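You operate a simulated robot arm through the tools that you are given. There is no shell and no other tool. Be economical: measure what you need, move in short steps, check, and stop when the job is done.

Carry out the task below with a simulated robot arm. There is one attempt and no reset: what you move stays moved.

## Task
Pull the tape sample to 40 N and log it, then slacken and unclamp it.
Fine: clamp it first; the pull knob ends at 0; the tape stays whole.
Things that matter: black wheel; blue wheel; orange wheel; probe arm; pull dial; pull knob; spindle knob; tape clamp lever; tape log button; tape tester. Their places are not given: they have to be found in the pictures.

The check looks at the end state, three seconds after you hand in, the way a careful person would. Anything else that was tipped, shoved, dropped, spilled or broken makes it a failure.

## Robot
A 7-joint arm with a two-finger parallel gripper, fixed in place. Base frame: the origin is at the foot of the arm, x ahead of it, y to its left, z up. Lengths are in mm, angles in degrees, forces in N, time in s.
With the tool pointing down near the work surface it reaches from about 300 to 680 mm from the base axis. Its first joint turns from -66.0 to 66.0 degrees. Payload 1.57 kg.
Tool frame: the origin (TCP) lies between the finger pads and is the grasp point; the fingertips stand 30 mm ahead of it; z points along the fingers, y is the line along which they close. The gripper opens to 110 mm. The fingers are 24 mm wide and 12 mm thick; the gripper's body (48 by 112 mm) begins 78 mm behind the TCP.
Orientation is that of the tool frame in the base frame, as a unit quaternion [x, y, z, w]. With the fingers straight down and closing along the base's y, the tool's x points along the base's -x, its y along +y and its z along -z.

## Interface
- The arm moves only by the tool drive_tool. Its argument "series" is a list of rows, each an object of numbers (a shift or turn left out is 0, a gripper value left out holds the last): "tx", "ty", "tz": the shift along the tool's x, y, z in cm; "wx", "wy", "wz": the turn, a rotation vector about the tool's x, y, z in degrees; "jaw": the finger opening in cm, from 0 to 11. In form: [{"tx": .., "ty": .., "tz": .., "wx": .., "wy": .., "wz": .., "jaw": ..}, ...]. A call has 1 to 12 rows; each row shifts and turns the commanded pose from where the row before left it, along the tool's axes as they then stand. Each row takes 0.2 s and may step no farther than 50 mm and 8.6 degrees from the row before; otherwise, or with a gripper value out of range, the whole call is refused. Where a pose cannot be reached the arm comes as near as it can. A force on the tool above 90 N (or 10 N above the force at the start of the call, whichever is more), or a blocked arm, ends the call early, and 0.2 s more pass. The fingers move at their own pace (about 108 mm/s each) and stop on an object; they squeeze with about 24 N. The grip force told is the motor's: it shows also when the fingers shut on nothing. Time passes only in rows, and 0.2 s behind the last, so rows that do not move let the fingers close. It gives the time, the measured TCP pose, the force on the tool (base axes), the opening and the grip force at its end, in the units of the frame above (readings bear some noise), with the torque about the TCP (base axes, N m) and any sound that the robot's microphone picked up.
- Cameras (640 x 400 px; columns grow to the right, rows downward): "scene" is fixed at [154.3, -371.3, 1414.5]; the picture's right is [0.89, -0.45, 0.00], its down [-0.23, -0.45, -0.86] and it looks along [0.39, 0.77, -0.51] (base axes); focal length 279 px, centre (320, 200). "wrist" rides on the gripper at [70, 16, -141] in the tool frame; the picture's right is [-0.23, 0.97, 0.00], its down [-0.86, -0.20, -0.48] and it looks along [-0.47, -0.11, 0.88] (tool axes); focal length 222 px, centre (320, 200).
- camera(camera): a new picture of that camera. It takes no simulated time.
- probe_pixels(camera, pixels): there is no depth. For up to 12 entries [column, row, z] of the newest picture of that camera ("zoom" is the newest enlarged one), the place [x, y] in the base frame at which the ray of that pixel passes the height z, good to about 2 mm, but the place of the scene camera against the robot may be out by one fixed shift of up to 18 mm in any direction. It takes no simulated time.
- close_up(camera, box): a new picture of the part [left, top, right, bottom] of that camera's present view, enlarged. It takes no simulated time.
- sign_off(): hands the job in; it is judged then, once.

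Go step by step. Measure first, check grasps and placings, and put right what went wrong. The budget is 80 turns and 54 pictures, counting those below and the enlarged ones. Unless the task says otherwise, let go and move clear before handing in, and close with one line.

The tools are called after "Emit:" as name(argument=value, ...) on one line, values as JSON. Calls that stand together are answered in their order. drive_tool: Moves the arm, as the interface text tells. Its arguments: {"type":"object","properties":{"series":{"type":"array","items":{"type":"object","properties":{"tx":{"type":"number"},"ty":{"type":"number"},"tz":{"type":"number"},"wx":{"type":"number"},"wy":{"type":"number"},"wz":{"type":"number"},"jaw":{"type":"number"}}}}},"required":["series"]} The other tools are called the same way: camera (camera) takes a picture; probe_pixels (camera, pixels) gives the place at which the rays of pixels pass given heights; close_up (camera, box) takes an enlarged picture of a part of a camera's view; sign_off () hands the job in.

At the start:

```text
clock: 0.0
tcp_pos: [381.2, 192.6, 1241.6]
tcp_rot: [0.0, 1.0, 0.0, 0.0]
contact_force: [0.7, 0.3, -1.0]
torque: [0.01, 0.03, -0.01]
width: 110.0
gripper_force: 0.0
```

scene: 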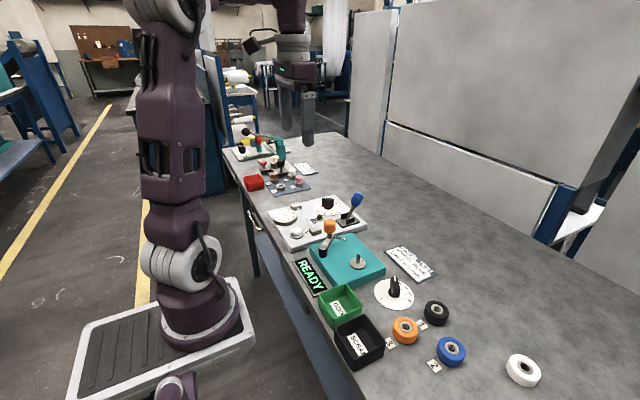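
wrist: 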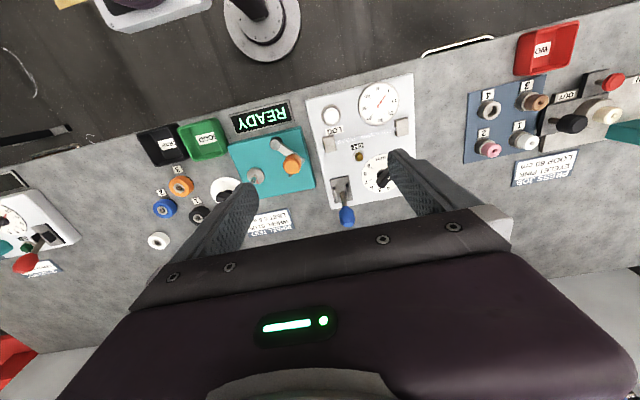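

The wrist picture shows the white tester plate (about columns 305-415, rows 75-210) with a dial, a knob, a blue lever and a button. I'll enlarge it in both cameras.

Emit:
close_up(camera="wrist", box=[290, 60, 450, 240])

Emit:
close_up(camera="scene", box=[250, 180, 380, 260])

```text
2.22 times, centred on (370, 150) of wrist
```

zoom: 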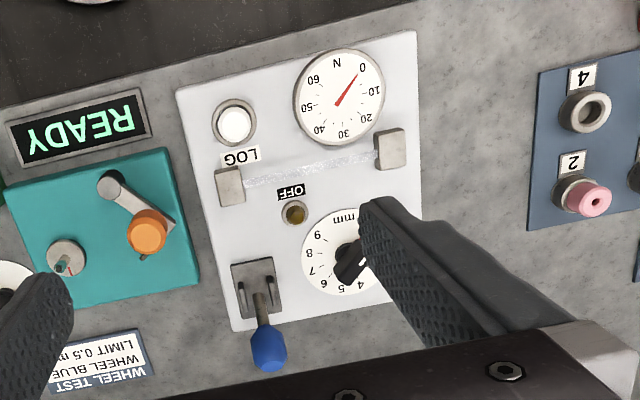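

```text
4.92 times, centred on (315, 220) of scene
```

zoom: 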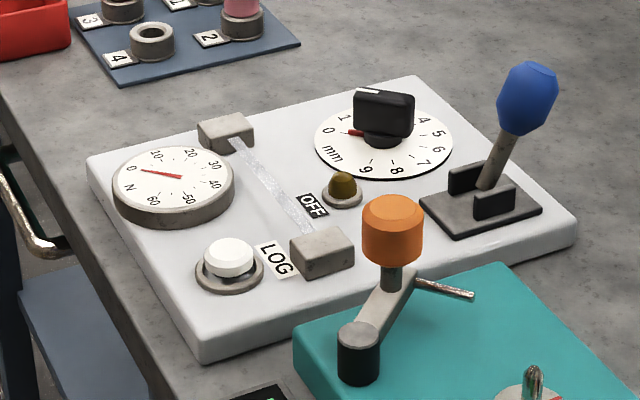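

The tester's parts are clear: dial at (379,104), button at (332,115), knob at (384,178) and lever base at (341,188) in the wrist view. I'll probe them from both cameras at several heights to find the table height.

Emit:
probe_pixels(camera="wrist", pixels=[[331.7, 115.3, 800], [331.7, 115.3, 900], [384.4, 177.9, 800], [384.4, 177.9, 900], [340.7, 188.3, 800], [340.7, 188.3, 900], [346.6, 217.6, 800], [346.6, 217.6, 900], [379, 103.6, 800], [379, 103.6, 900], [306, 101.4, 800], [414, 73.4, 800]])

Emit:
probe_pixels(camera="zoom", pixels=[[228, 255, 800], [228, 255, 900], [383, 115, 800], [383, 115, 900], [485, 200, 800], [485, 200, 900], [527, 95, 800], [527, 95, 900], [175, 175, 800], [175, 175, 900], [200, 362, 800], [88, 158, 800]])

```text
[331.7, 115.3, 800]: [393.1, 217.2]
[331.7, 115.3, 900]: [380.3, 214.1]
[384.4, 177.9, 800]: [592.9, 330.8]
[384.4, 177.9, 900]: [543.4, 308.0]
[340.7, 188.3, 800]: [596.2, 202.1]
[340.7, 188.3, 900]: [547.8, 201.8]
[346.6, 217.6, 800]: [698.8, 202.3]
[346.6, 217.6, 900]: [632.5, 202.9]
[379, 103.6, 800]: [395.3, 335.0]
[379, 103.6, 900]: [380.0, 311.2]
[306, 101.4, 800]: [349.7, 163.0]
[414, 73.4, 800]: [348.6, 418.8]
```

```text
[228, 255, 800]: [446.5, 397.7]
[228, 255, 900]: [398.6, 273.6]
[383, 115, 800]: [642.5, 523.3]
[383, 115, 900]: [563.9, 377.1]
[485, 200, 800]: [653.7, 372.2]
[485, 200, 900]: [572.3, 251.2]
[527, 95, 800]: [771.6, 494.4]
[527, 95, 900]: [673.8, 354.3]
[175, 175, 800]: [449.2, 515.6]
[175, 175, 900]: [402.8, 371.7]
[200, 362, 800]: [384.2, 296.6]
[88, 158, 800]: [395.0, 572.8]
```

Triangulating gives the table plate at z≈940, with the button at about (374,213,949), the knob at (516,295,956), and the lever pivot at (528,202) with its tip at (561,203,1008). I'll lower the arm for a closer look.

Emit:
drive_tool(series=[{"tx": -1.6, "ty": 1.9, "tz": 4}, {"tx": -1.6, "ty": 1.9, "tz": 4}, {"tx": -1.6, "ty": 1.9, "tz": 4}, {}])

Emit:
camera(camera="wrist")

```text
clock: 1.0
tcp_pos: [429.3, 247.7, 1121.2]
tcp_rot: [0.0, 1.0, 0.0, 0.0]
contact_force: [0.4, 0.3, 0.2]
torque: [0.03, 0.0, 0.01]
width: 110.0
gripper_force: 0.0
```

```text
49 pictures are left
```

wrist: 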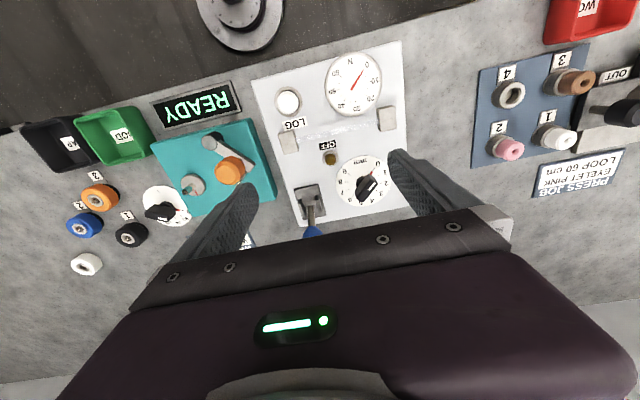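

Emit:
close_up(camera="wrist", box=[270, 130, 410, 240])

Emit:
probe_pixels(camera="wrist", pixels=[[289, 101, 950], [368, 182, 955], [362, 183, 935], [310, 192, 941], [354, 82, 940], [312, 232, 1005]])

```text
3.64 times, centred on (340, 185) of wrist
```

zoom: 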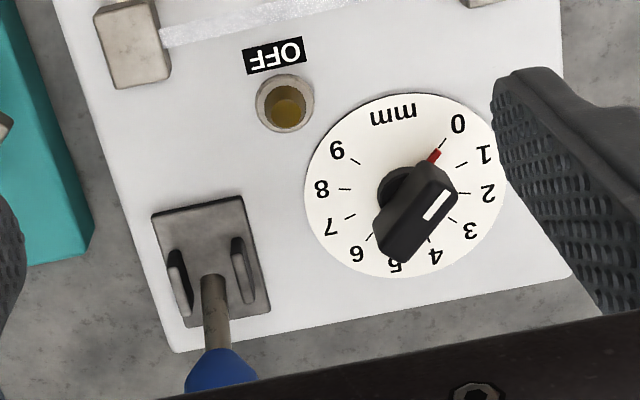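

```text
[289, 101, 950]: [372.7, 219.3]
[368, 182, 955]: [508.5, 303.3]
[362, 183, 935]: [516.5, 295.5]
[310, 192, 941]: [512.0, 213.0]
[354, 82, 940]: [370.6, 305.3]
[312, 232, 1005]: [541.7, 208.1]
```

The knob's red pointer is at 0 and the scale runs clockwise seen from above, about 30° per mm. I'll probe the disc centre, the pointer tip, the bar ends and the lever foot.

Emit:
probe_pixels(camera="zoom", pixels=[[406, 186, 938], [440, 147, 938], [440, 180, 965], [390, 250, 965], [416, 210, 965], [400, 180, 938], [210, 280, 945], [212, 262, 940], [221, 375, 1000]])

Emit:
close_up(camera="scene", box=[300, 185, 380, 235])

```text
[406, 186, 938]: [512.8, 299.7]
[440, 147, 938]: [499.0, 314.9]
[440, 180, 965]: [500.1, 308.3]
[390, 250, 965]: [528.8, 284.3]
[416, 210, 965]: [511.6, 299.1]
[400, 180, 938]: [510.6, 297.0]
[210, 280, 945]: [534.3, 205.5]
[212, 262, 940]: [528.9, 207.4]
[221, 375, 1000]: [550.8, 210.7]
```

```text
8.00 times, centred on (340, 210) of scene
```

zoom: 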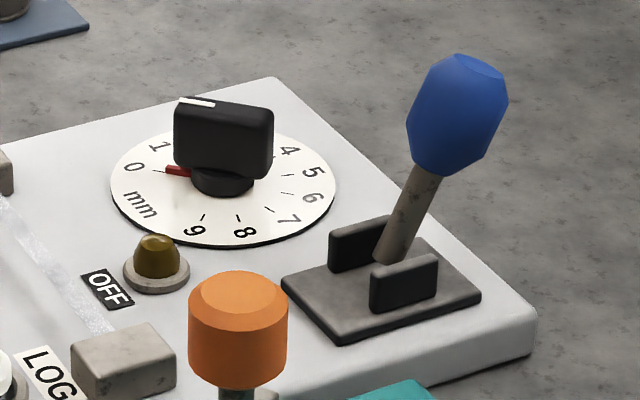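

Knob centre is about (513,299) with its bar along roughly 135°, and the lever ball is about (556,207,1000), leaning to +x. I'll go beyond the lever with closed fingers and come down behind it.

Emit:
drive_tool(series=[{"tx": -4.3, "ty": -1.0, "jaw": 0}, {"tx": -4.3, "ty": -1.0}, {"tx": -4.3, "ty": -1.1}, {"tx": -4.3, "ty": -1.0}, {}, {"tz": 4}, {"tz": 3}, {"tz": 3}, {}])

Emit:
close_up(camera="scene", box=[280, 150, 400, 225])

```text
clock: 3.0
tcp_pos: [601.5, 207.2, 1021.0]
tcp_rot: [0.0, 1.0, 0.0, 0.0]
contact_force: [0.4, -0.1, -0.4]
torque: [0.0, 0.01, 0.0]
width: 0.1
gripper_force: 21.8
```

```text
5.33 times, centred on (340, 188) of scene
```

zoom: 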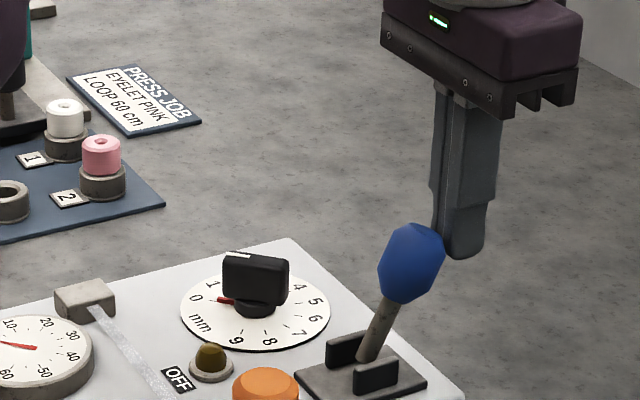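

The closed fingers stand behind the blue ball, near zoom (460,240), and roughly level with it. I'll push towards -x in small steps.

Emit:
drive_tool(series=[{"tx": 0.8, "tz": 0.4}, {"tx": 0.8}, {"tx": 0.8}, {"tx": 0.8}, {"tx": 0.8}, {}])

Emit:
close_up(camera="scene", box=[280, 150, 400, 225])

```text
clock: 4.4
tcp_pos: [560.2, 207.7, 1018.4]
tcp_rot: [0.0, 1.0, 0.0, 0.0]
contact_force: [1.2, 0.5, -0.2]
torque: [0.02, -0.04, -0.01]
width: 0.0
gripper_force: 21.8
```

```text
5.33 times, centred on (340, 188) of scene
```

zoom: 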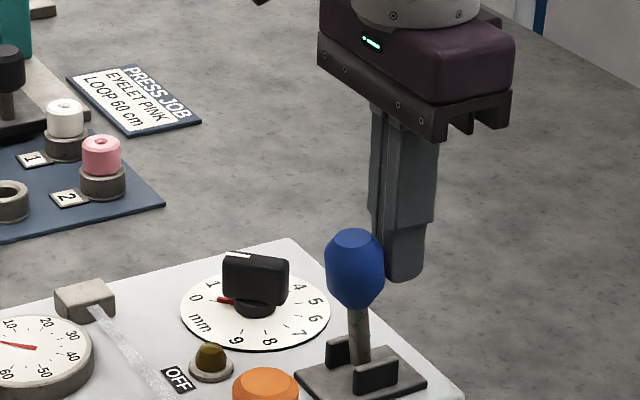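

The lever follows the push and is nearly upright, with little force. I'll continue to the other side.

Emit:
drive_tool(series=[{"tx": 0.8}, {"tx": 0.8}, {"tx": 0.7}, {"tx": 0.6}, {}])

Emit:
close_up(camera="scene", box=[270, 165, 390, 240])

```text
clock: 5.6
tcp_pos: [540.0, 207.2, 1018.0]
tcp_rot: [0.0, 1.0, 0.002, 0.011]
contact_force: [70.0, -2.3, -15.3]
torque: [0.49, -2.21, 0.17]
width: 0.1
gripper_force: 21.3
```

```text
5.33 times, centred on (330, 202) of scene
```

zoom: 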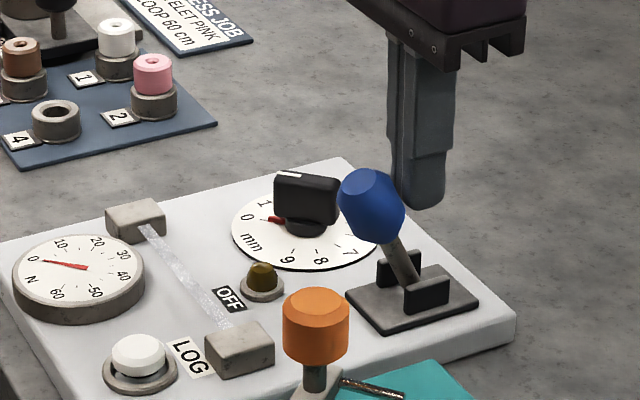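

A 70 N reaction shows the lever is at its end stop, leaning towards the tape. I'll back off, rise and check the lever and lamp.

Emit:
drive_tool(series=[{"tx": -1.5}, {"tx": -2}, {"tz": -4}, {"tz": -5}, {"tz": -3}, {}])

Emit:
close_up(camera="scene", box=[270, 165, 390, 240])

```text
clock: 7.0
tcp_pos: [566.5, 207.9, 1136.2]
tcp_rot: [0.0, 1.0, 0.0, 0.0]
contact_force: [-0.1, -0.3, 0.3]
torque: [0.0, 0.0, 0.03]
width: 0.0
gripper_force: 20.8
```

```text
5.33 times, centred on (330, 202) of scene
```

zoom: 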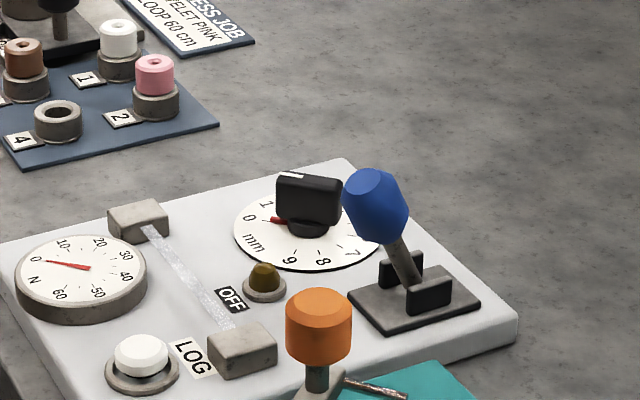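

The clamp lever holds and the dial pointer is still at 0. I'll move over the knob and turn the gripper counter-clockwise while still high.

Emit:
drive_tool(series=[{"tx": 2.7, "ty": 4.5}, {"tx": 2.65, "ty": 4.6, "jaw": 6}, {"wz": -8.5}, {"wz": -8.5}, {"wz": -8.5}, {"wz": -8.5}, {"wz": -8.5}, {"wz": -8.5}, {"wz": -8.5}, {"wz": -8.5}, {"wz": -8.5}, {"wz": -8.5}])

Emit:
drive_tool(series=[{"wz": -8.5}, {"wz": -8.5}, {"wz": -8.5}, {"wz": -8.5}, {"wz": -8.5}, {"wz": -7.5}, {}, {}])

Emit:
camera(camera="wrist")

```text
refused: row 1 steps farther than a row can; nothing moved
```

```text
clock: 8.8
tcp_pos: [567.0, 208.4, 1137.7]
tcp_rot: [-0.423, 0.906, 0.0, 0.0]
contact_force: [0.9, -0.2, 0.4]
torque: [-0.01, -0.07, 0.02]
width: 0.0
gripper_force: 21.5
```

```text
42 pictures are left
```

wrist: 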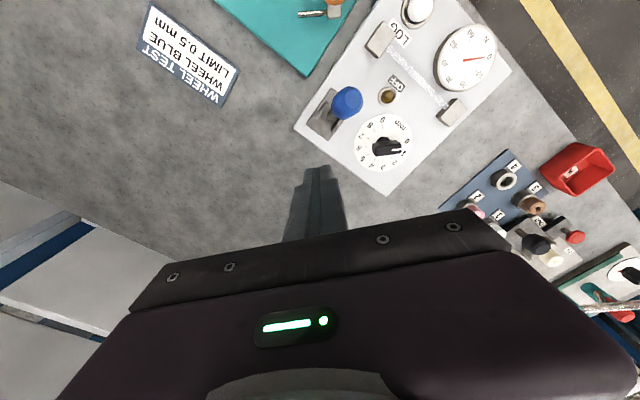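

The first call was refused for a step that was too long, but the second turned the gripper 50° counter-clockwise without trouble. I'll turn the remaining 85° and then move over the knob.

Emit:
drive_tool(series=[{"wz": -8.5}, {"wz": -8.5}, {"wz": -8.5}, {"wz": -8.5}, {"wz": -8.5}, {"wz": -8.5}, {"wz": -8.5}, {"wz": -8.5}, {"wz": -8.5}, {"wz": -8.5}, {}])

```text
clock: 11.2
tcp_pos: [567.3, 209.0, 1137.6]
tcp_rot: [0.924, -0.382, 0.001, -0.001]
contact_force: [0.7, -0.3, -0.7]
torque: [0.01, 0.0, 0.0]
width: 0.0
gripper_force: 21.0
```

The -135° orientation is reachable. Next I'll shift over the knob at (513,299) and open the fingers.

Emit:
drive_tool(series=[{"tx": -3.4, "ty": -0.85, "jaw": 6}, {"tx": -3.4, "ty": -0.9}, {"tx": -3.4, "ty": -0.85}, {}, {"tz": 4}, {"tz": 3}, {}])

Emit:
camera(camera="wrist")

Emit:
close_up(camera="scene", box=[270, 165, 390, 240])

```text
clock: 12.8
tcp_pos: [513.8, 296.9, 1066.1]
tcp_rot: [0.924, -0.383, 0.0, 0.0]
contact_force: [0.0, 0.2, 0.0]
torque: [0.06, -0.03, 0.0]
width: 60.1
gripper_force: 0.0
```

```text
41 pictures are left
```

wrist: 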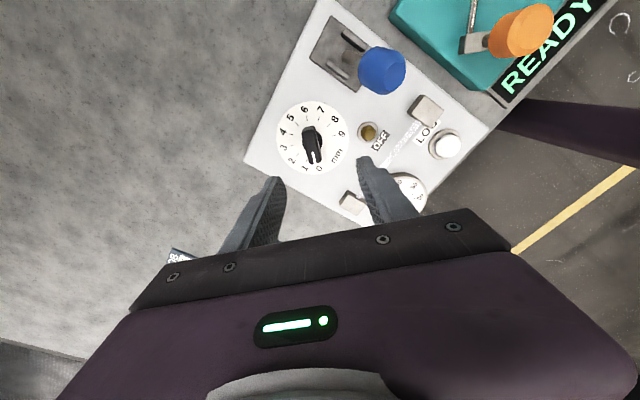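

```text
5.33 times, centred on (330, 202) of scene
```

zoom: 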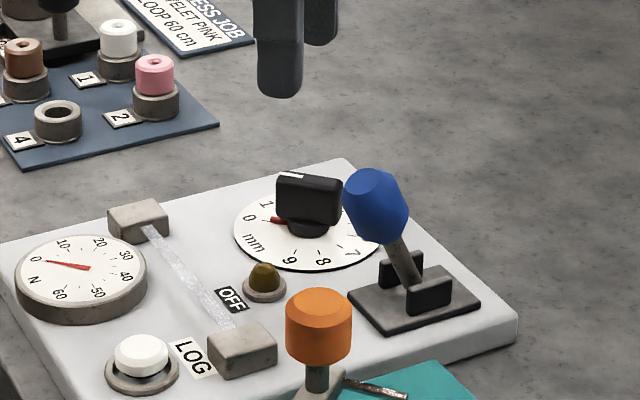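

The knob bar near (313,145) runs parallel to the fingers. I'll enlarge it and probe its centre before descending.

Emit:
close_up(camera="wrist", box=[260, 80, 380, 200])

```text
3.33 times, centred on (320, 140) of wrist
```

zoom: 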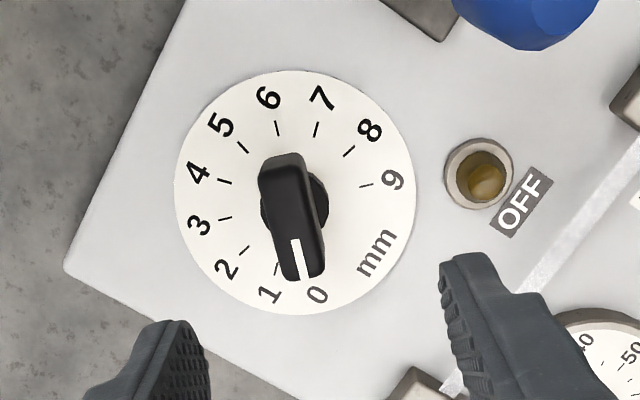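

Emit:
probe_pixels(camera="zoom", pixels=[[295, 193, 938], [288, 165, 966], [302, 275, 966], [292, 215, 966], [279, 165, 966], [297, 240, 966]])

```text
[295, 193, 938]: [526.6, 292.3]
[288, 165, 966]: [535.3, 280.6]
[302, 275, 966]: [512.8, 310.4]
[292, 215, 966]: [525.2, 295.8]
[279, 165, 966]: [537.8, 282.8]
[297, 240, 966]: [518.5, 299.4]
```

Comparing the two wrist views corrects the heights: bar top centre is about (523,301,944) and the disc is at z≈915. I'll shift by about (9,4) mm and descend in stages.

Emit:
drive_tool(series=[{"tx": 0.38, "ty": -0.93}, {"tz": 4}, {"tz": 3.6}, {}])

Emit:
camera(camera="wrist")

Emit:
close_up(camera="scene", box=[270, 165, 390, 240])

```text
clock: 13.8
tcp_pos: [521.9, 301.5, 992.1]
tcp_rot: [0.924, -0.382, 0.001, 0.0]
contact_force: [-0.2, -0.7, -0.7]
torque: [-0.01, 0.01, 0.05]
width: 60.0
gripper_force: 0.1
```

```text
38 pictures are left
```

wrist: 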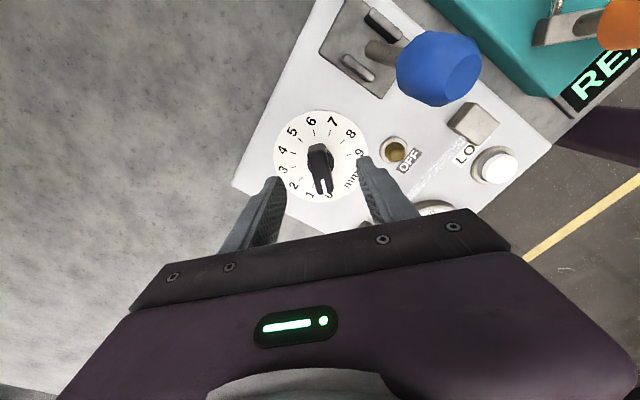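

```text
5.33 times, centred on (330, 202) of scene
```

zoom: 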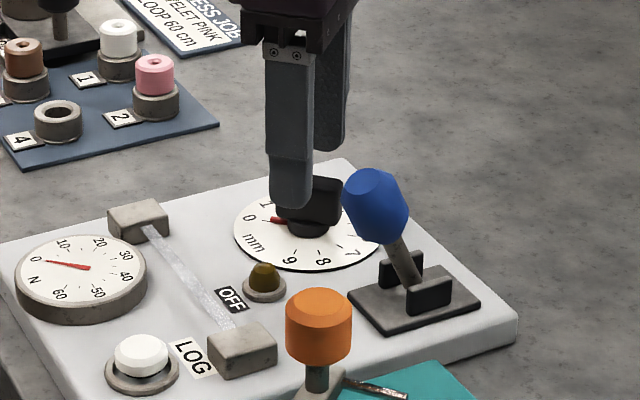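

The bar centre near (319,169) sits midway between the fingertips at (282,180) and (362,160). I'll descend further.

Emit:
drive_tool(series=[{"tz": 1.3}, {"tz": 1.3}, {"tz": 1.0}, {}])

Emit:
close_up(camera="wrist", box=[240, 90, 400, 220])

Emit:
close_up(camera="scene", box=[270, 165, 390, 240])

```text
clock: 14.8
tcp_pos: [523.6, 301.3, 955.7]
tcp_rot: [0.924, -0.383, 0.0, 0.0]
contact_force: [0.5, 0.2, 0.3]
torque: [-0.01, 0.02, -0.01]
width: 60.2
gripper_force: 0.0
```

```text
3.08 times, centred on (320, 155) of wrist
```

zoom: 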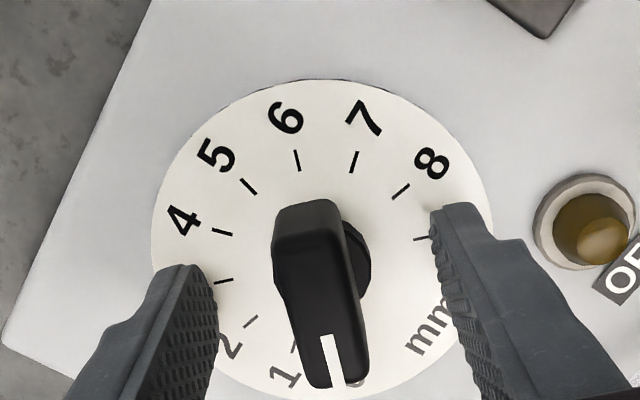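

```text
5.33 times, centred on (330, 202) of scene
```

zoom: 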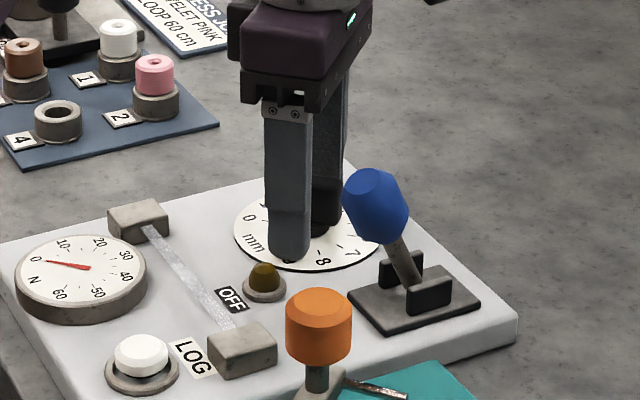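

The fingers straddle the bar just above the disc, and the scene camera can still see the dial. I'll close the grip.

Emit:
drive_tool(series=[{"jaw": 3}, {"jaw": 2}, {"jaw": 0.5}, {}, {}])

Emit:
close_up(camera="wrist", box=[240, 90, 400, 220])

```text
clock: 16.0
tcp_pos: [522.4, 300.4, 955.3]
tcp_rot: [0.924, -0.383, 0.0, 0.0]
contact_force: [-12.7, -11.6, 0.3]
torque: [-0.35, 0.14, -0.05]
width: 25.7
gripper_force: 37.4
```

```text
3.08 times, centred on (320, 155) of wrist
```

zoom: 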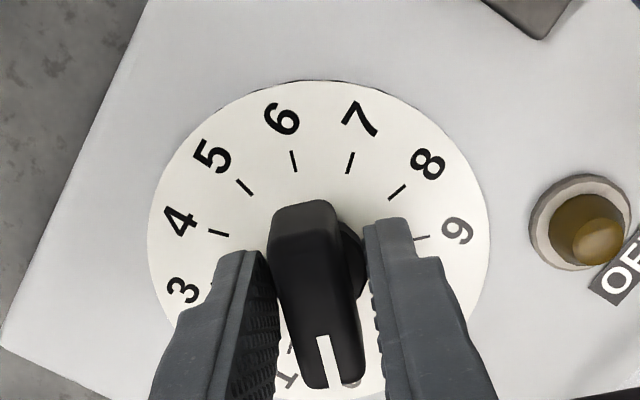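

The fingers stopped at 25.7 mm, which looks like the round collar under the bar, and the sideways force means I am slightly off along tool y. I'll open, rise 9 mm to grip the bar itself, and shift 1.5 mm.

Emit:
drive_tool(series=[{"jaw": 4}, {"tz": -0.9, "ty": 0.15}, {}, {"jaw": 2.5}, {"jaw": 0.5}, {}, {}])

Emit:
close_up(camera="wrist", box=[240, 90, 400, 220])

Emit:
close_up(camera="scene", box=[260, 180, 350, 240])

```text
clock: 17.6
tcp_pos: [521.4, 300.9, 965.2]
tcp_rot: [0.924, -0.383, 0.001, -0.002]
contact_force: [7.1, 6.4, 1.0]
torque: [0.09, 0.16, 0.04]
width: 15.6
gripper_force: 30.6
```

```text
3.08 times, centred on (320, 155) of wrist
```

zoom: 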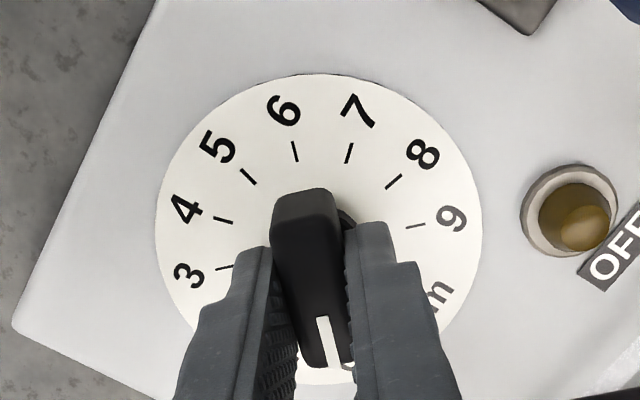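

```text
6.67 times, centred on (305, 210) of scene
```

zoom: 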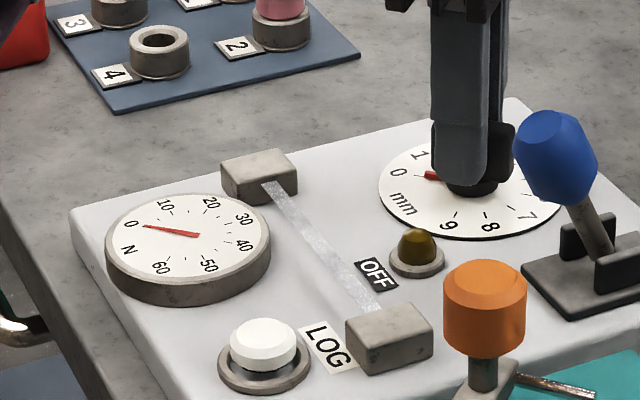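

The bar is now gripped at 15.6 mm and the dial reads 0. I'll turn clockwise about 30° (1 mm) and read the dial.

Emit:
drive_tool(series=[{"wz": 6}, {"wz": 6}, {"wz": 6}, {"wz": 6}, {"wz": 6}, {}])

Emit:
close_up(camera="scene", box=[260, 180, 350, 240])

```text
clock: 19.0
tcp_pos: [522.3, 302.6, 964.5]
tcp_rot: [0.793, -0.609, 0.001, -0.002]
contact_force: [20.7, 16.2, 8.1]
torque: [-0.46, 0.03, 0.04]
width: 15.6
gripper_force: 31.2
```

```text
6.67 times, centred on (305, 210) of scene
```

zoom: 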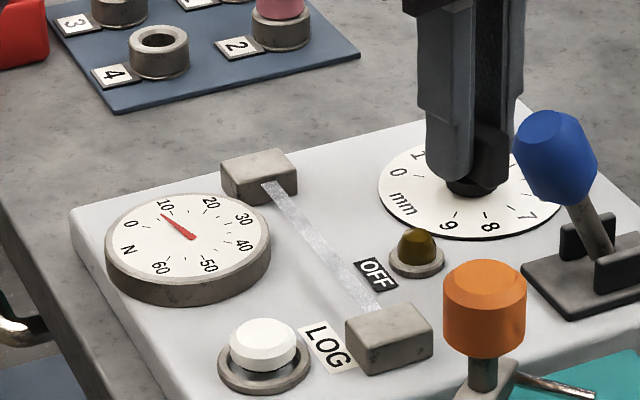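

The dial shows about 9 N after 30°, so 40 N should come near 4.3 mm. I'll relieve the side load by 1.5 mm and turn 60° more.

Emit:
drive_tool(series=[{"tx": -0.06, "ty": -0.14}, {"wz": 7.5}, {"wz": 7.5}, {"wz": 7.5}, {"wz": 7.5}, {"wz": 7.5}, {"wz": 7.5}, {"wz": 7.5}, {"wz": 7.5}, {}])

Emit:
close_up(camera="scene", box=[260, 180, 350, 240])

```text
clock: 21.2
tcp_pos: [525.0, 299.8, 964.1]
tcp_rot: [-0.381, 0.925, -0.001, 0.001]
contact_force: [25.3, 1.1, 11.2]
torque: [0.31, -0.39, 0.01]
width: 15.8
gripper_force: 31.6
```

```text
6.67 times, centred on (305, 210) of scene
```

zoom: 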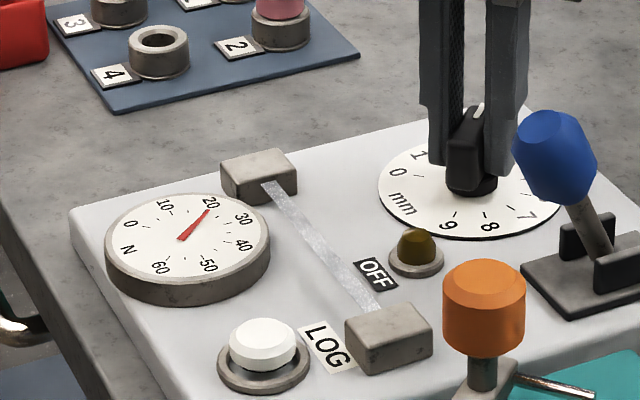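

About 20 N at 90° (3 mm). I'll relieve the +x side load and go on 45°.

Emit:
drive_tool(series=[{"tx": -0.11, "ty": -0.11}, {"wz": 7.5}, {"wz": 7.5}, {"wz": 7.5}, {"wz": 7.5}, {"wz": 7.5}, {"wz": 7.5}, {}])

Emit:
close_up(camera="scene", box=[260, 180, 350, 240])

```text
clock: 23.0
tcp_pos: [524.9, 299.5, 965.6]
tcp_rot: [0.001, 1.0, -0.001, 0.0]
contact_force: [9.6, -20.3, 10.7]
torque: [-0.01, 0.19, 0.03]
width: 15.9
gripper_force: 31.3
```

```text
6.67 times, centred on (305, 210) of scene
```

zoom: 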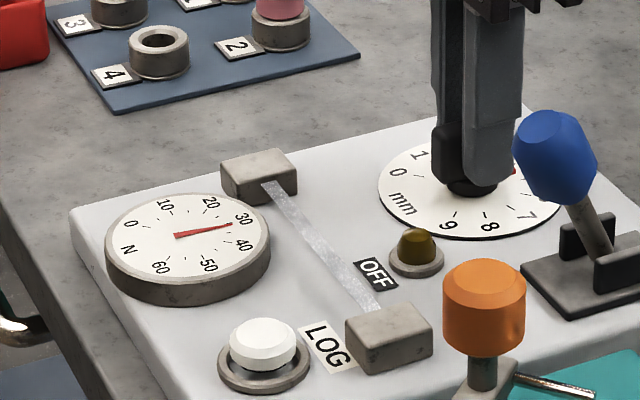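

About 31 N at 135°. I'll ease the side load and turn 24° more.

Emit:
drive_tool(series=[{"tx": -0.06, "ty": -0.1}, {"wz": 6}, {"wz": 6}, {"wz": 6}, {"wz": 6}, {}])

Emit:
close_up(camera="scene", box=[270, 200, 306, 224])

```text
clock: 24.4
tcp_pos: [523.7, 299.8, 963.7]
tcp_rot: [0.208, 0.978, -0.001, -0.002]
contact_force: [-4.1, -28.4, 8.6]
torque: [-0.01, 0.26, 0.03]
width: 16.0
gripper_force: 31.3
```

```text
16.00 times, centred on (288, 212) of scene
```

zoom: 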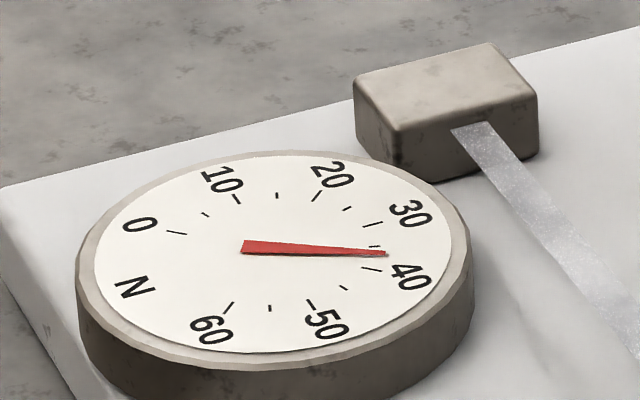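

The needle tip at (388,254) lies about a third of the way from the 35 tick to the 40 tick, so about 36.5 N. I'll turn 12° more.

Emit:
drive_tool(series=[{"wz": 4}, {"wz": 4}, {"wz": 4}, {}])

Emit:
close_up(camera="scene", box=[270, 200, 306, 224])

```text
clock: 25.4
tcp_pos: [524.6, 299.8, 964.0]
tcp_rot: [0.31, 0.951, -0.002, -0.002]
contact_force: [-9.2, -30.2, -3.4]
torque: [-0.08, -0.28, 0.05]
width: 15.9
gripper_force: 31.7
```

```text
16.00 times, centred on (288, 212) of scene
```

zoom: 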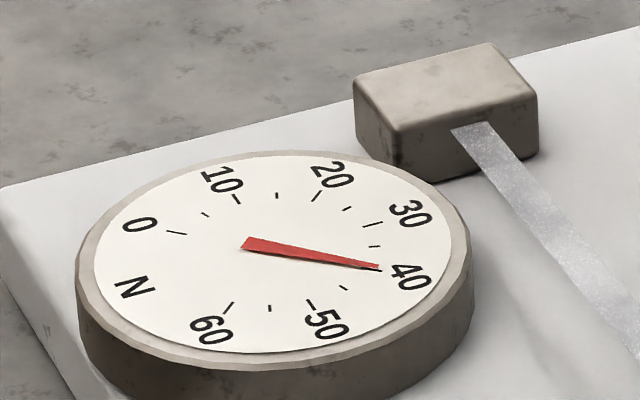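

The needle at (380,268) now lies on the 40 tick, allowing for its height above the face (about 39.9 N). I'll open the fingers and rise, then recheck the reading.

Emit:
drive_tool(series=[{"jaw": 3.5}, {}, {"tz": -3}, {"tz": -5}, {}])

Emit:
close_up(camera="scene", box=[270, 200, 306, 224])

Emit:
close_up(camera="scene", box=[260, 180, 350, 240])

```text
clock: 26.6
tcp_pos: [524.4, 301.6, 1044.0]
tcp_rot: [0.309, 0.951, 0.001, 0.0]
contact_force: [0.3, 0.2, 0.7]
torque: [0.03, -0.01, 0.0]
width: 35.0
gripper_force: 0.0
```

```text
16.00 times, centred on (288, 212) of scene
```

zoom: 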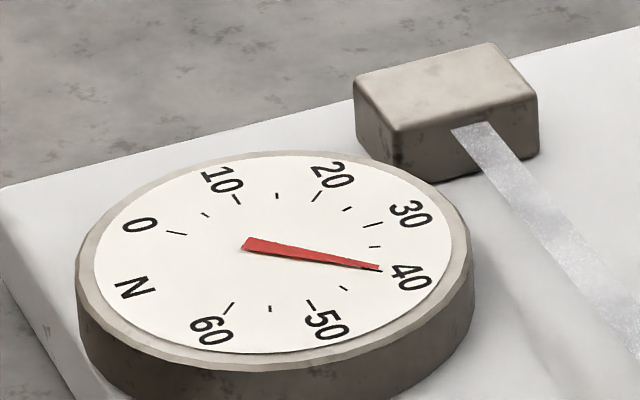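

```text
6.67 times, centred on (305, 210) of scene
```

zoom: 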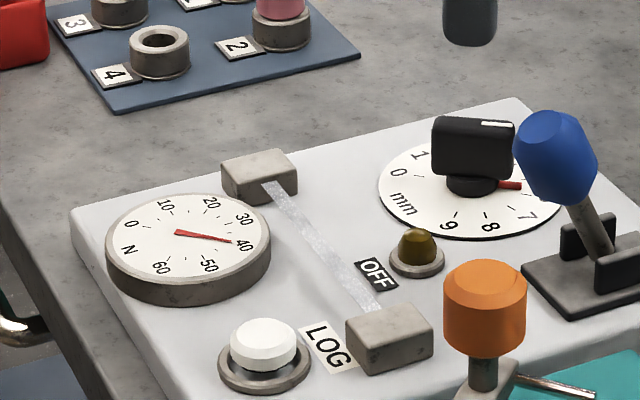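

The reading holds at 40 N after release. I'll rise, square the tool and move towards the LOG button at about (378,214) with closed fingers.

Emit:
drive_tool(series=[{"tz": -3, "jaw": 0}, {"wz": -7.2}, {"wz": -7.2}, {"wz": -7.2}, {"wz": -7.2}, {"wz": -7.2}, {"tx": 3.65, "ty": -2.18}, {"tx": 3.65, "ty": -2.18}, {"tx": 3.65, "ty": -2.18}, {"tx": 3.65, "ty": -2.18}, {}])

Emit:
close_up(camera="wrist", box=[240, 70, 400, 200])

```text
clock: 29.0
tcp_pos: [376.8, 212.8, 1074.6]
tcp_rot: [-0.001, 1.0, 0.0, 0.001]
contact_force: [0.2, 0.3, -0.2]
torque: [-0.02, 0.02, 0.01]
width: 0.0
gripper_force: 21.4
```

```text
3.08 times, centred on (320, 135) of wrist
```

zoom: 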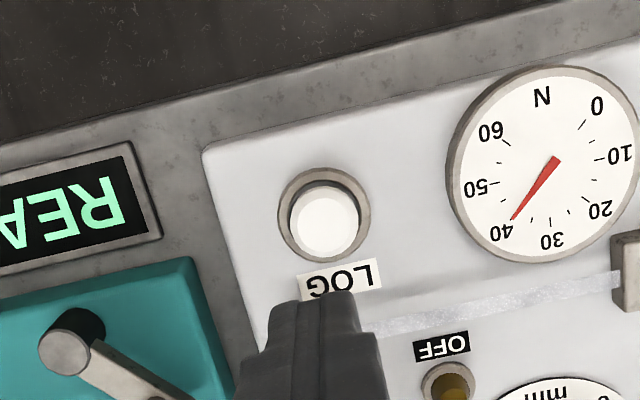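

This view also shows the needle on 40. I'll probe the button centre at zoom (324,218).

Emit:
probe_pixels(camera="zoom", pixels=[[324, 218, 910], [324, 218, 920], [324, 218, 930], [323, 212, 910]])

```text
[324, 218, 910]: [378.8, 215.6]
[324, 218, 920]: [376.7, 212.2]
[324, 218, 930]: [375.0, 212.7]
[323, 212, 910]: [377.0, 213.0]
```

The TCP is over the button at (377,213). I'll descend to about 20 mm above it and then creep down.

Emit:
drive_tool(series=[{"tz": 4}, {"tz": 4}, {"tz": 2.8}, {}])

Emit:
close_up(camera="wrist", box=[240, 90, 400, 220])

Emit:
close_up(camera="scene", box=[260, 180, 350, 240])

```text
clock: 30.0
tcp_pos: [378.9, 212.5, 965.7]
tcp_rot: [0.0, 1.0, 0.0, 0.0]
contact_force: [-1.5, -0.7, 2.7]
torque: [-0.02, 0.06, 0.02]
width: 0.0
gripper_force: 21.3
heard: click
```

```text
3.08 times, centred on (320, 155) of wrist
```

zoom: 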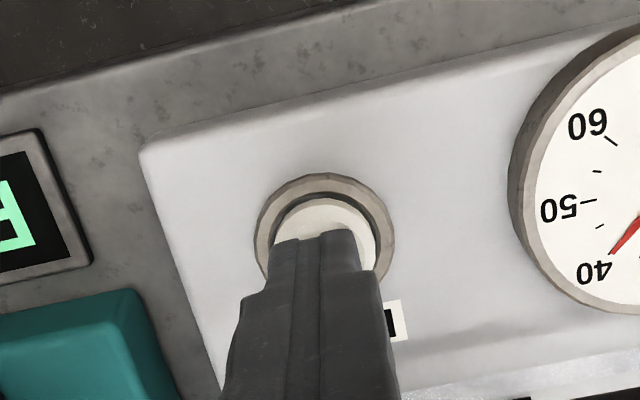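

```text
6.67 times, centred on (305, 210) of scene
```

zoom: 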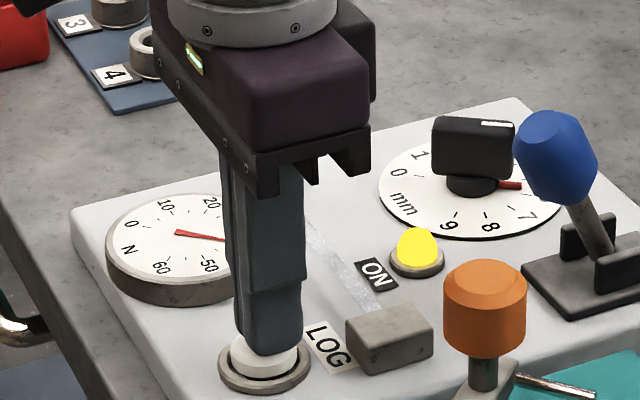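

A click was heard and the lamp by zoom (417,250) is lit with the sign "ON", so the log is taken. I'll rise straight up and head back to the knob.

Emit:
drive_tool(series=[{"tz": -3}, {"tz": -4}, {"tz": -4}, {"jaw": 5, "tx": -3.65, "ty": 2.2}, {"tx": -3.65, "ty": 2.2}, {"tx": -3.65, "ty": 2.2}, {"tx": -3.65, "ty": 2.2}, {}])

Emit:
close_up(camera="scene", box=[260, 180, 350, 240])

```text
clock: 31.8
tcp_pos: [524.8, 301.4, 1075.2]
tcp_rot: [0.0, 1.0, 0.0, -0.001]
contact_force: [0.9, 0.4, 0.7]
torque: [0.0, 0.01, 0.01]
width: 50.2
gripper_force: 0.0
```

```text
6.67 times, centred on (305, 210) of scene
```

zoom: 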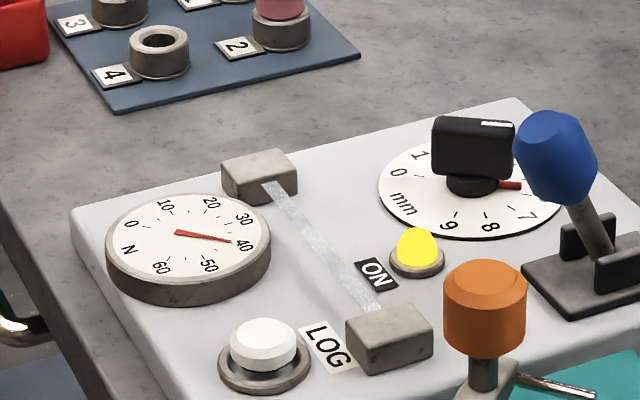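

The lamp is latched and the needle still reads 40. I'll turn the gripper 36° to match the bar and descend around it with a small centring shift.

Emit:
drive_tool(series=[{"ty": -0.16}, {"wz": 7.2}, {"wz": 7.2}, {"wz": 7.2}, {"wz": 7.2}, {"wz": 7.2}, {"tz": 4}, {"tz": 3}, {"tz": 2}, {"tz": 2}, {}])

Emit:
close_up(camera="wrist", box=[240, 90, 400, 220])

```text
clock: 34.2
tcp_pos: [524.2, 299.7, 966.5]
tcp_rot: [0.309, 0.951, 0.0, 0.0]
contact_force: [-0.9, -0.3, 0.5]
torque: [0.04, -0.03, 0.0]
width: 49.9
gripper_force: 0.0
```

```text
3.08 times, centred on (320, 155) of wrist
```

zoom: 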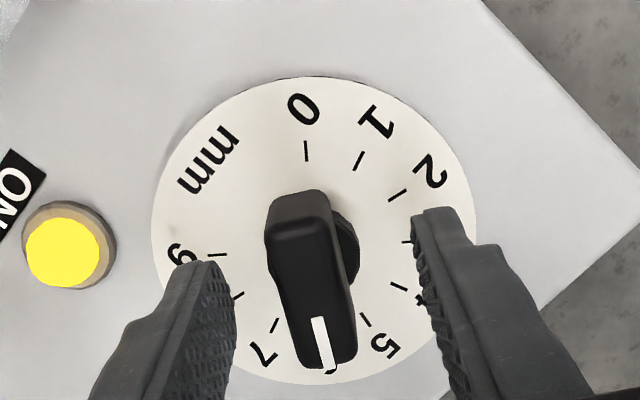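

The fingers straddle the bar squarely. I'll grip it and turn back counter-clockwise.

Emit:
drive_tool(series=[{"jaw": 3}, {"jaw": 0.5}, {}, {}, {"wz": -7.5}, {"wz": -7.5}, {"wz": -7.5}, {"wz": -7.5}, {"wz": -7.5}, {"wz": -7.5}, {}])

```text
clock: 36.6
tcp_pos: [525.6, 300.1, 966.1]
tcp_rot: [-0.079, 0.997, 0.001, 0.0]
contact_force: [-8.3, -6.5, -9.1]
torque: [-0.11, 0.45, 0.02]
width: 16.1
gripper_force: 31.2
```

Emit:
drive_tool(series=[{"wz": -7.5}, {"wz": -7.5}, {"wz": -7.5}, {"wz": -7.5}, {"wz": -7.5}, {"wz": -7.5}, {}])

Emit:
close_up(camera="scene", box=[260, 180, 350, 240])

```text
clock: 38.2
tcp_pos: [524.3, 301.1, 966.6]
tcp_rot: [-0.456, 0.89, 0.002, 0.0]
contact_force: [-10.9, 8.3, -11.6]
torque: [0.25, -0.13, -0.02]
width: 16.0
gripper_force: 31.4
```

```text
6.67 times, centred on (305, 210) of scene
```

zoom: 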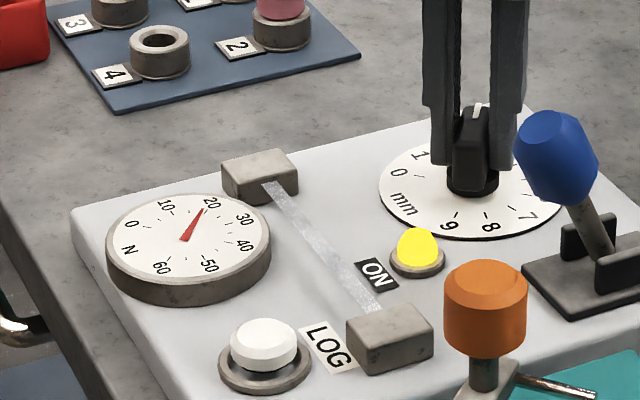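

The force is falling, about 19 N now, and the side loads are mild. I'll turn the next 66°.

Emit:
drive_tool(series=[{"wz": -7.5}, {"wz": -7.5}, {"wz": -7.5}, {"wz": -7.5}, {"wz": -7.5}, {"wz": -7.5}, {"wz": -7.5}, {"wz": -7.5}, {"wz": -6}, {}])

Emit:
close_up(camera="scene", box=[260, 180, 350, 240])

```text
clock: 40.4
tcp_pos: [522.5, 299.7, 967.0]
tcp_rot: [0.866, -0.5, -0.002, 0.001]
contact_force: [-31.4, 2.0, -0.7]
torque: [0.77, 0.5, 0.02]
width: 16.1
gripper_force: 31.1
```

```text
6.67 times, centred on (305, 210) of scene
```

zoom: 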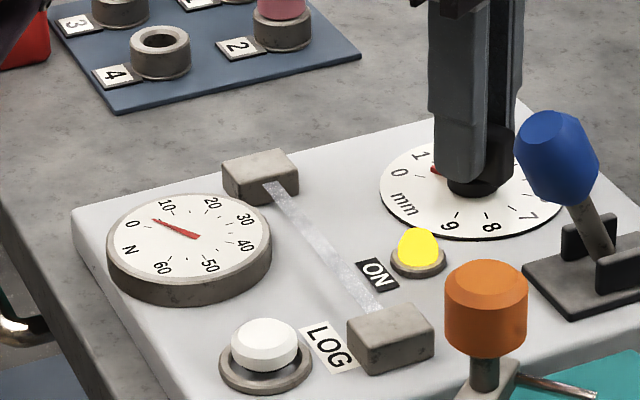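

At -120°, with about 15° left. I'll ease the side load and turn the rest up to the stop.

Emit:
drive_tool(series=[{"tx": -0.08, "ty": 0.13}, {"wz": -6}, {"wz": -6}, {"wz": -4}, {}])

Emit:
close_up(camera="scene", box=[260, 180, 350, 240])

Emit:
close_up(camera="wrist", box=[240, 90, 400, 220])

```text
clock: 41.6
tcp_pos: [523.5, 300.0, 966.8]
tcp_rot: [0.927, -0.375, 0.0, 0.0]
contact_force: [-12.6, 1.4, -4.4]
torque: [0.61, 0.85, -0.11]
width: 16.0
gripper_force: 31.0
```

```text
6.67 times, centred on (305, 210) of scene
```

zoom: 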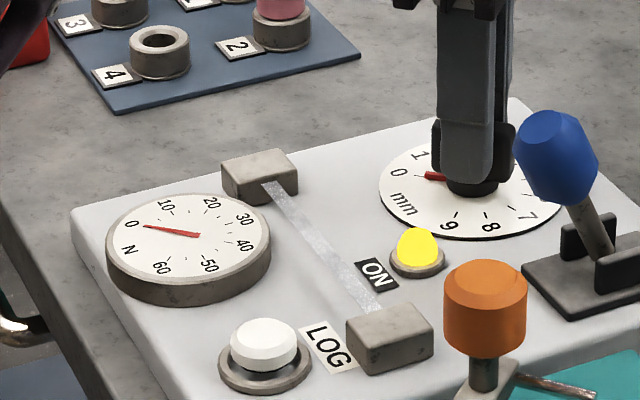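

```text
3.08 times, centred on (320, 155) of wrist
```

zoom: 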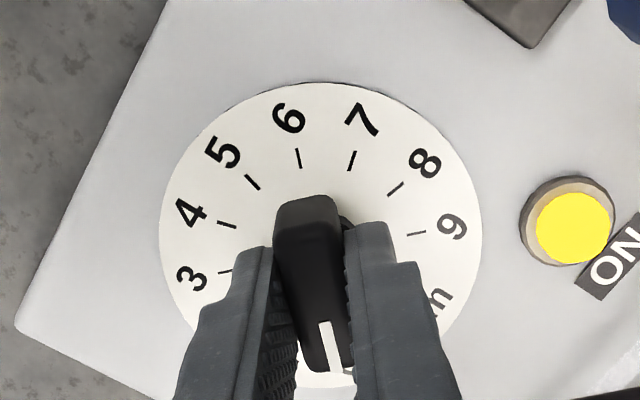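

The dial needle and the red pointer are both back at 0 and the knob is against its stop. I'll release, rise and check.

Emit:
drive_tool(series=[{"jaw": 3.5}, {}, {"tz": -3}, {"tz": -5}, {"tz": -5}, {}])

Emit:
close_up(camera="scene", box=[260, 180, 350, 240])

Emit:
close_up(camera="wrist", box=[260, 60, 440, 200])

```text
clock: 43.0
tcp_pos: [525.0, 300.6, 1098.2]
tcp_rot: [0.927, -0.374, 0.0, 0.0]
contact_force: [0.0, -0.4, -0.5]
torque: [-0.01, -0.01, -0.02]
width: 34.9
gripper_force: 0.1
```

```text
6.67 times, centred on (305, 210) of scene
```

zoom: 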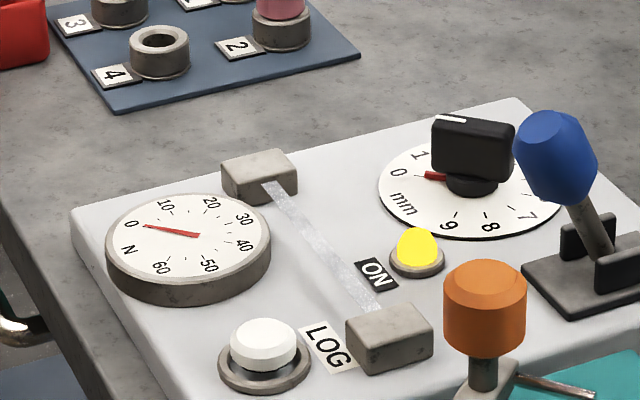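

```text
2.86 times, centred on (350, 130) of wrist
```

zoom: 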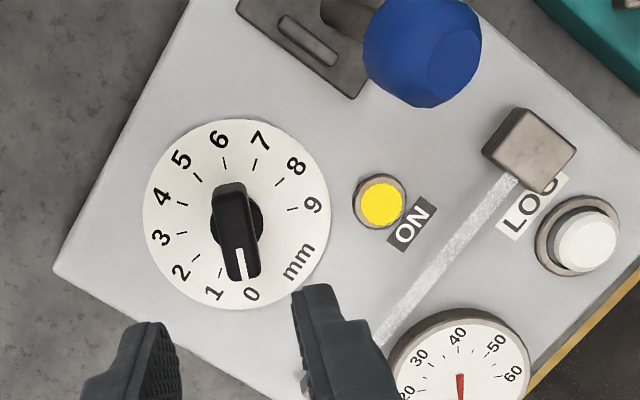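

The pointer, dial and knob all read 0 and the tape is whole. Next I'll square the tool to -90°, go to the near side of the lever and push it back towards +x.

Emit:
drive_tool(series=[{"jaw": 0, "wz": 7.67}, {"wz": 7.67}, {"wz": 7.67}, {"wz": 7.67}, {"wz": 7.67}, {"wz": 7.67}, {"tx": 3.1, "ty": 2.2}, {"tx": 3.1, "ty": 2.2}, {"tx": 3.1, "ty": 2.2}, {}])

Emit:
drive_tool(series=[{"tz": 3}, {"tz": 3}, {"tz": 2}, {}])

Emit:
close_up(camera="scene", box=[280, 150, 400, 225])

```text
clock: 45.2
tcp_pos: [458.4, 207.6, 1095.7]
tcp_rot: [-0.707, 0.707, 0.0, 0.0]
contact_force: [0.0, -0.1, 0.0]
torque: [0.0, 0.0, 0.01]
width: 0.0
gripper_force: 21.4
```

```text
clock: 46.2
tcp_pos: [457.1, 207.1, 1016.3]
tcp_rot: [-0.707, 0.707, 0.0, 0.0]
contact_force: [0.4, 0.3, -0.5]
torque: [0.01, 0.02, -0.02]
width: 0.1
gripper_force: 21.2
```

```text
5.33 times, centred on (340, 188) of scene
```

zoom: 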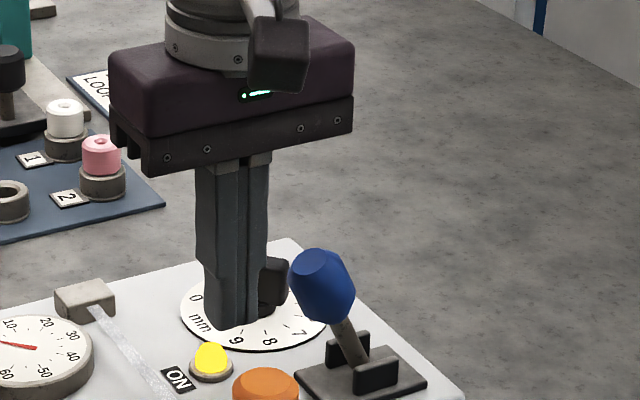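

The fingers are on the near side of the lever ball. I'll push towards +x.

Emit:
drive_tool(series=[{"ty": -0.9}, {"ty": -0.9}, {"ty": -0.9}, {"ty": -0.9}, {"ty": -0.8}, {"ty": -0.8}, {}])

Emit:
close_up(camera="scene", box=[280, 150, 400, 225])

```text
clock: 47.8
tcp_pos: [510.0, 207.3, 1017.5]
tcp_rot: [-0.707, 0.707, 0.0, -0.001]
contact_force: [-1.5, 0.2, 0.4]
torque: [-0.01, -0.01, -0.03]
width: 0.0
gripper_force: 21.7
```

```text
5.33 times, centred on (340, 188) of scene
```

zoom: 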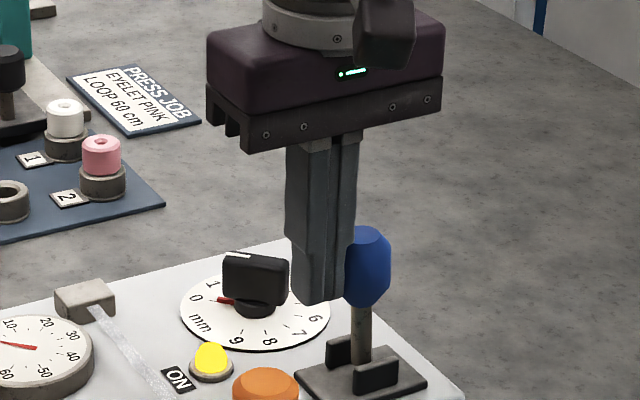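

Emit:
drive_tool(series=[{"ty": -0.8}, {"ty": -0.7}, {"ty": -0.5}, {"ty": -0.4}, {"ty": -0.3}, {}])

Emit:
close_up(camera="scene", box=[280, 150, 400, 225])

```text
clock: 49.2
tcp_pos: [536.6, 206.5, 1017.1]
tcp_rot: [0.707, -0.707, 0.001, 0.0]
contact_force: [0.2, 0.6, 0.3]
torque: [-0.02, 0.0, 0.03]
width: 0.0
gripper_force: 21.9
```

```text
5.33 times, centred on (340, 188) of scene
```

zoom: 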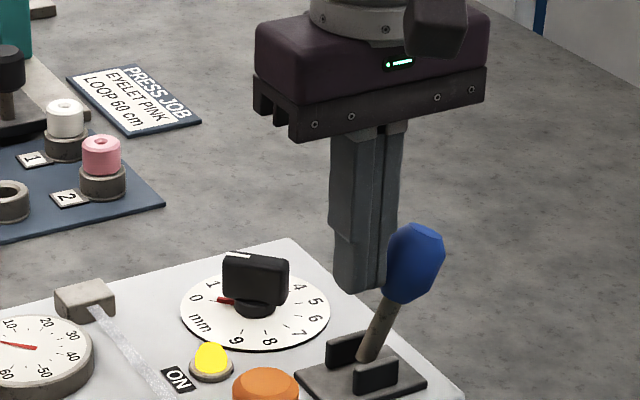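

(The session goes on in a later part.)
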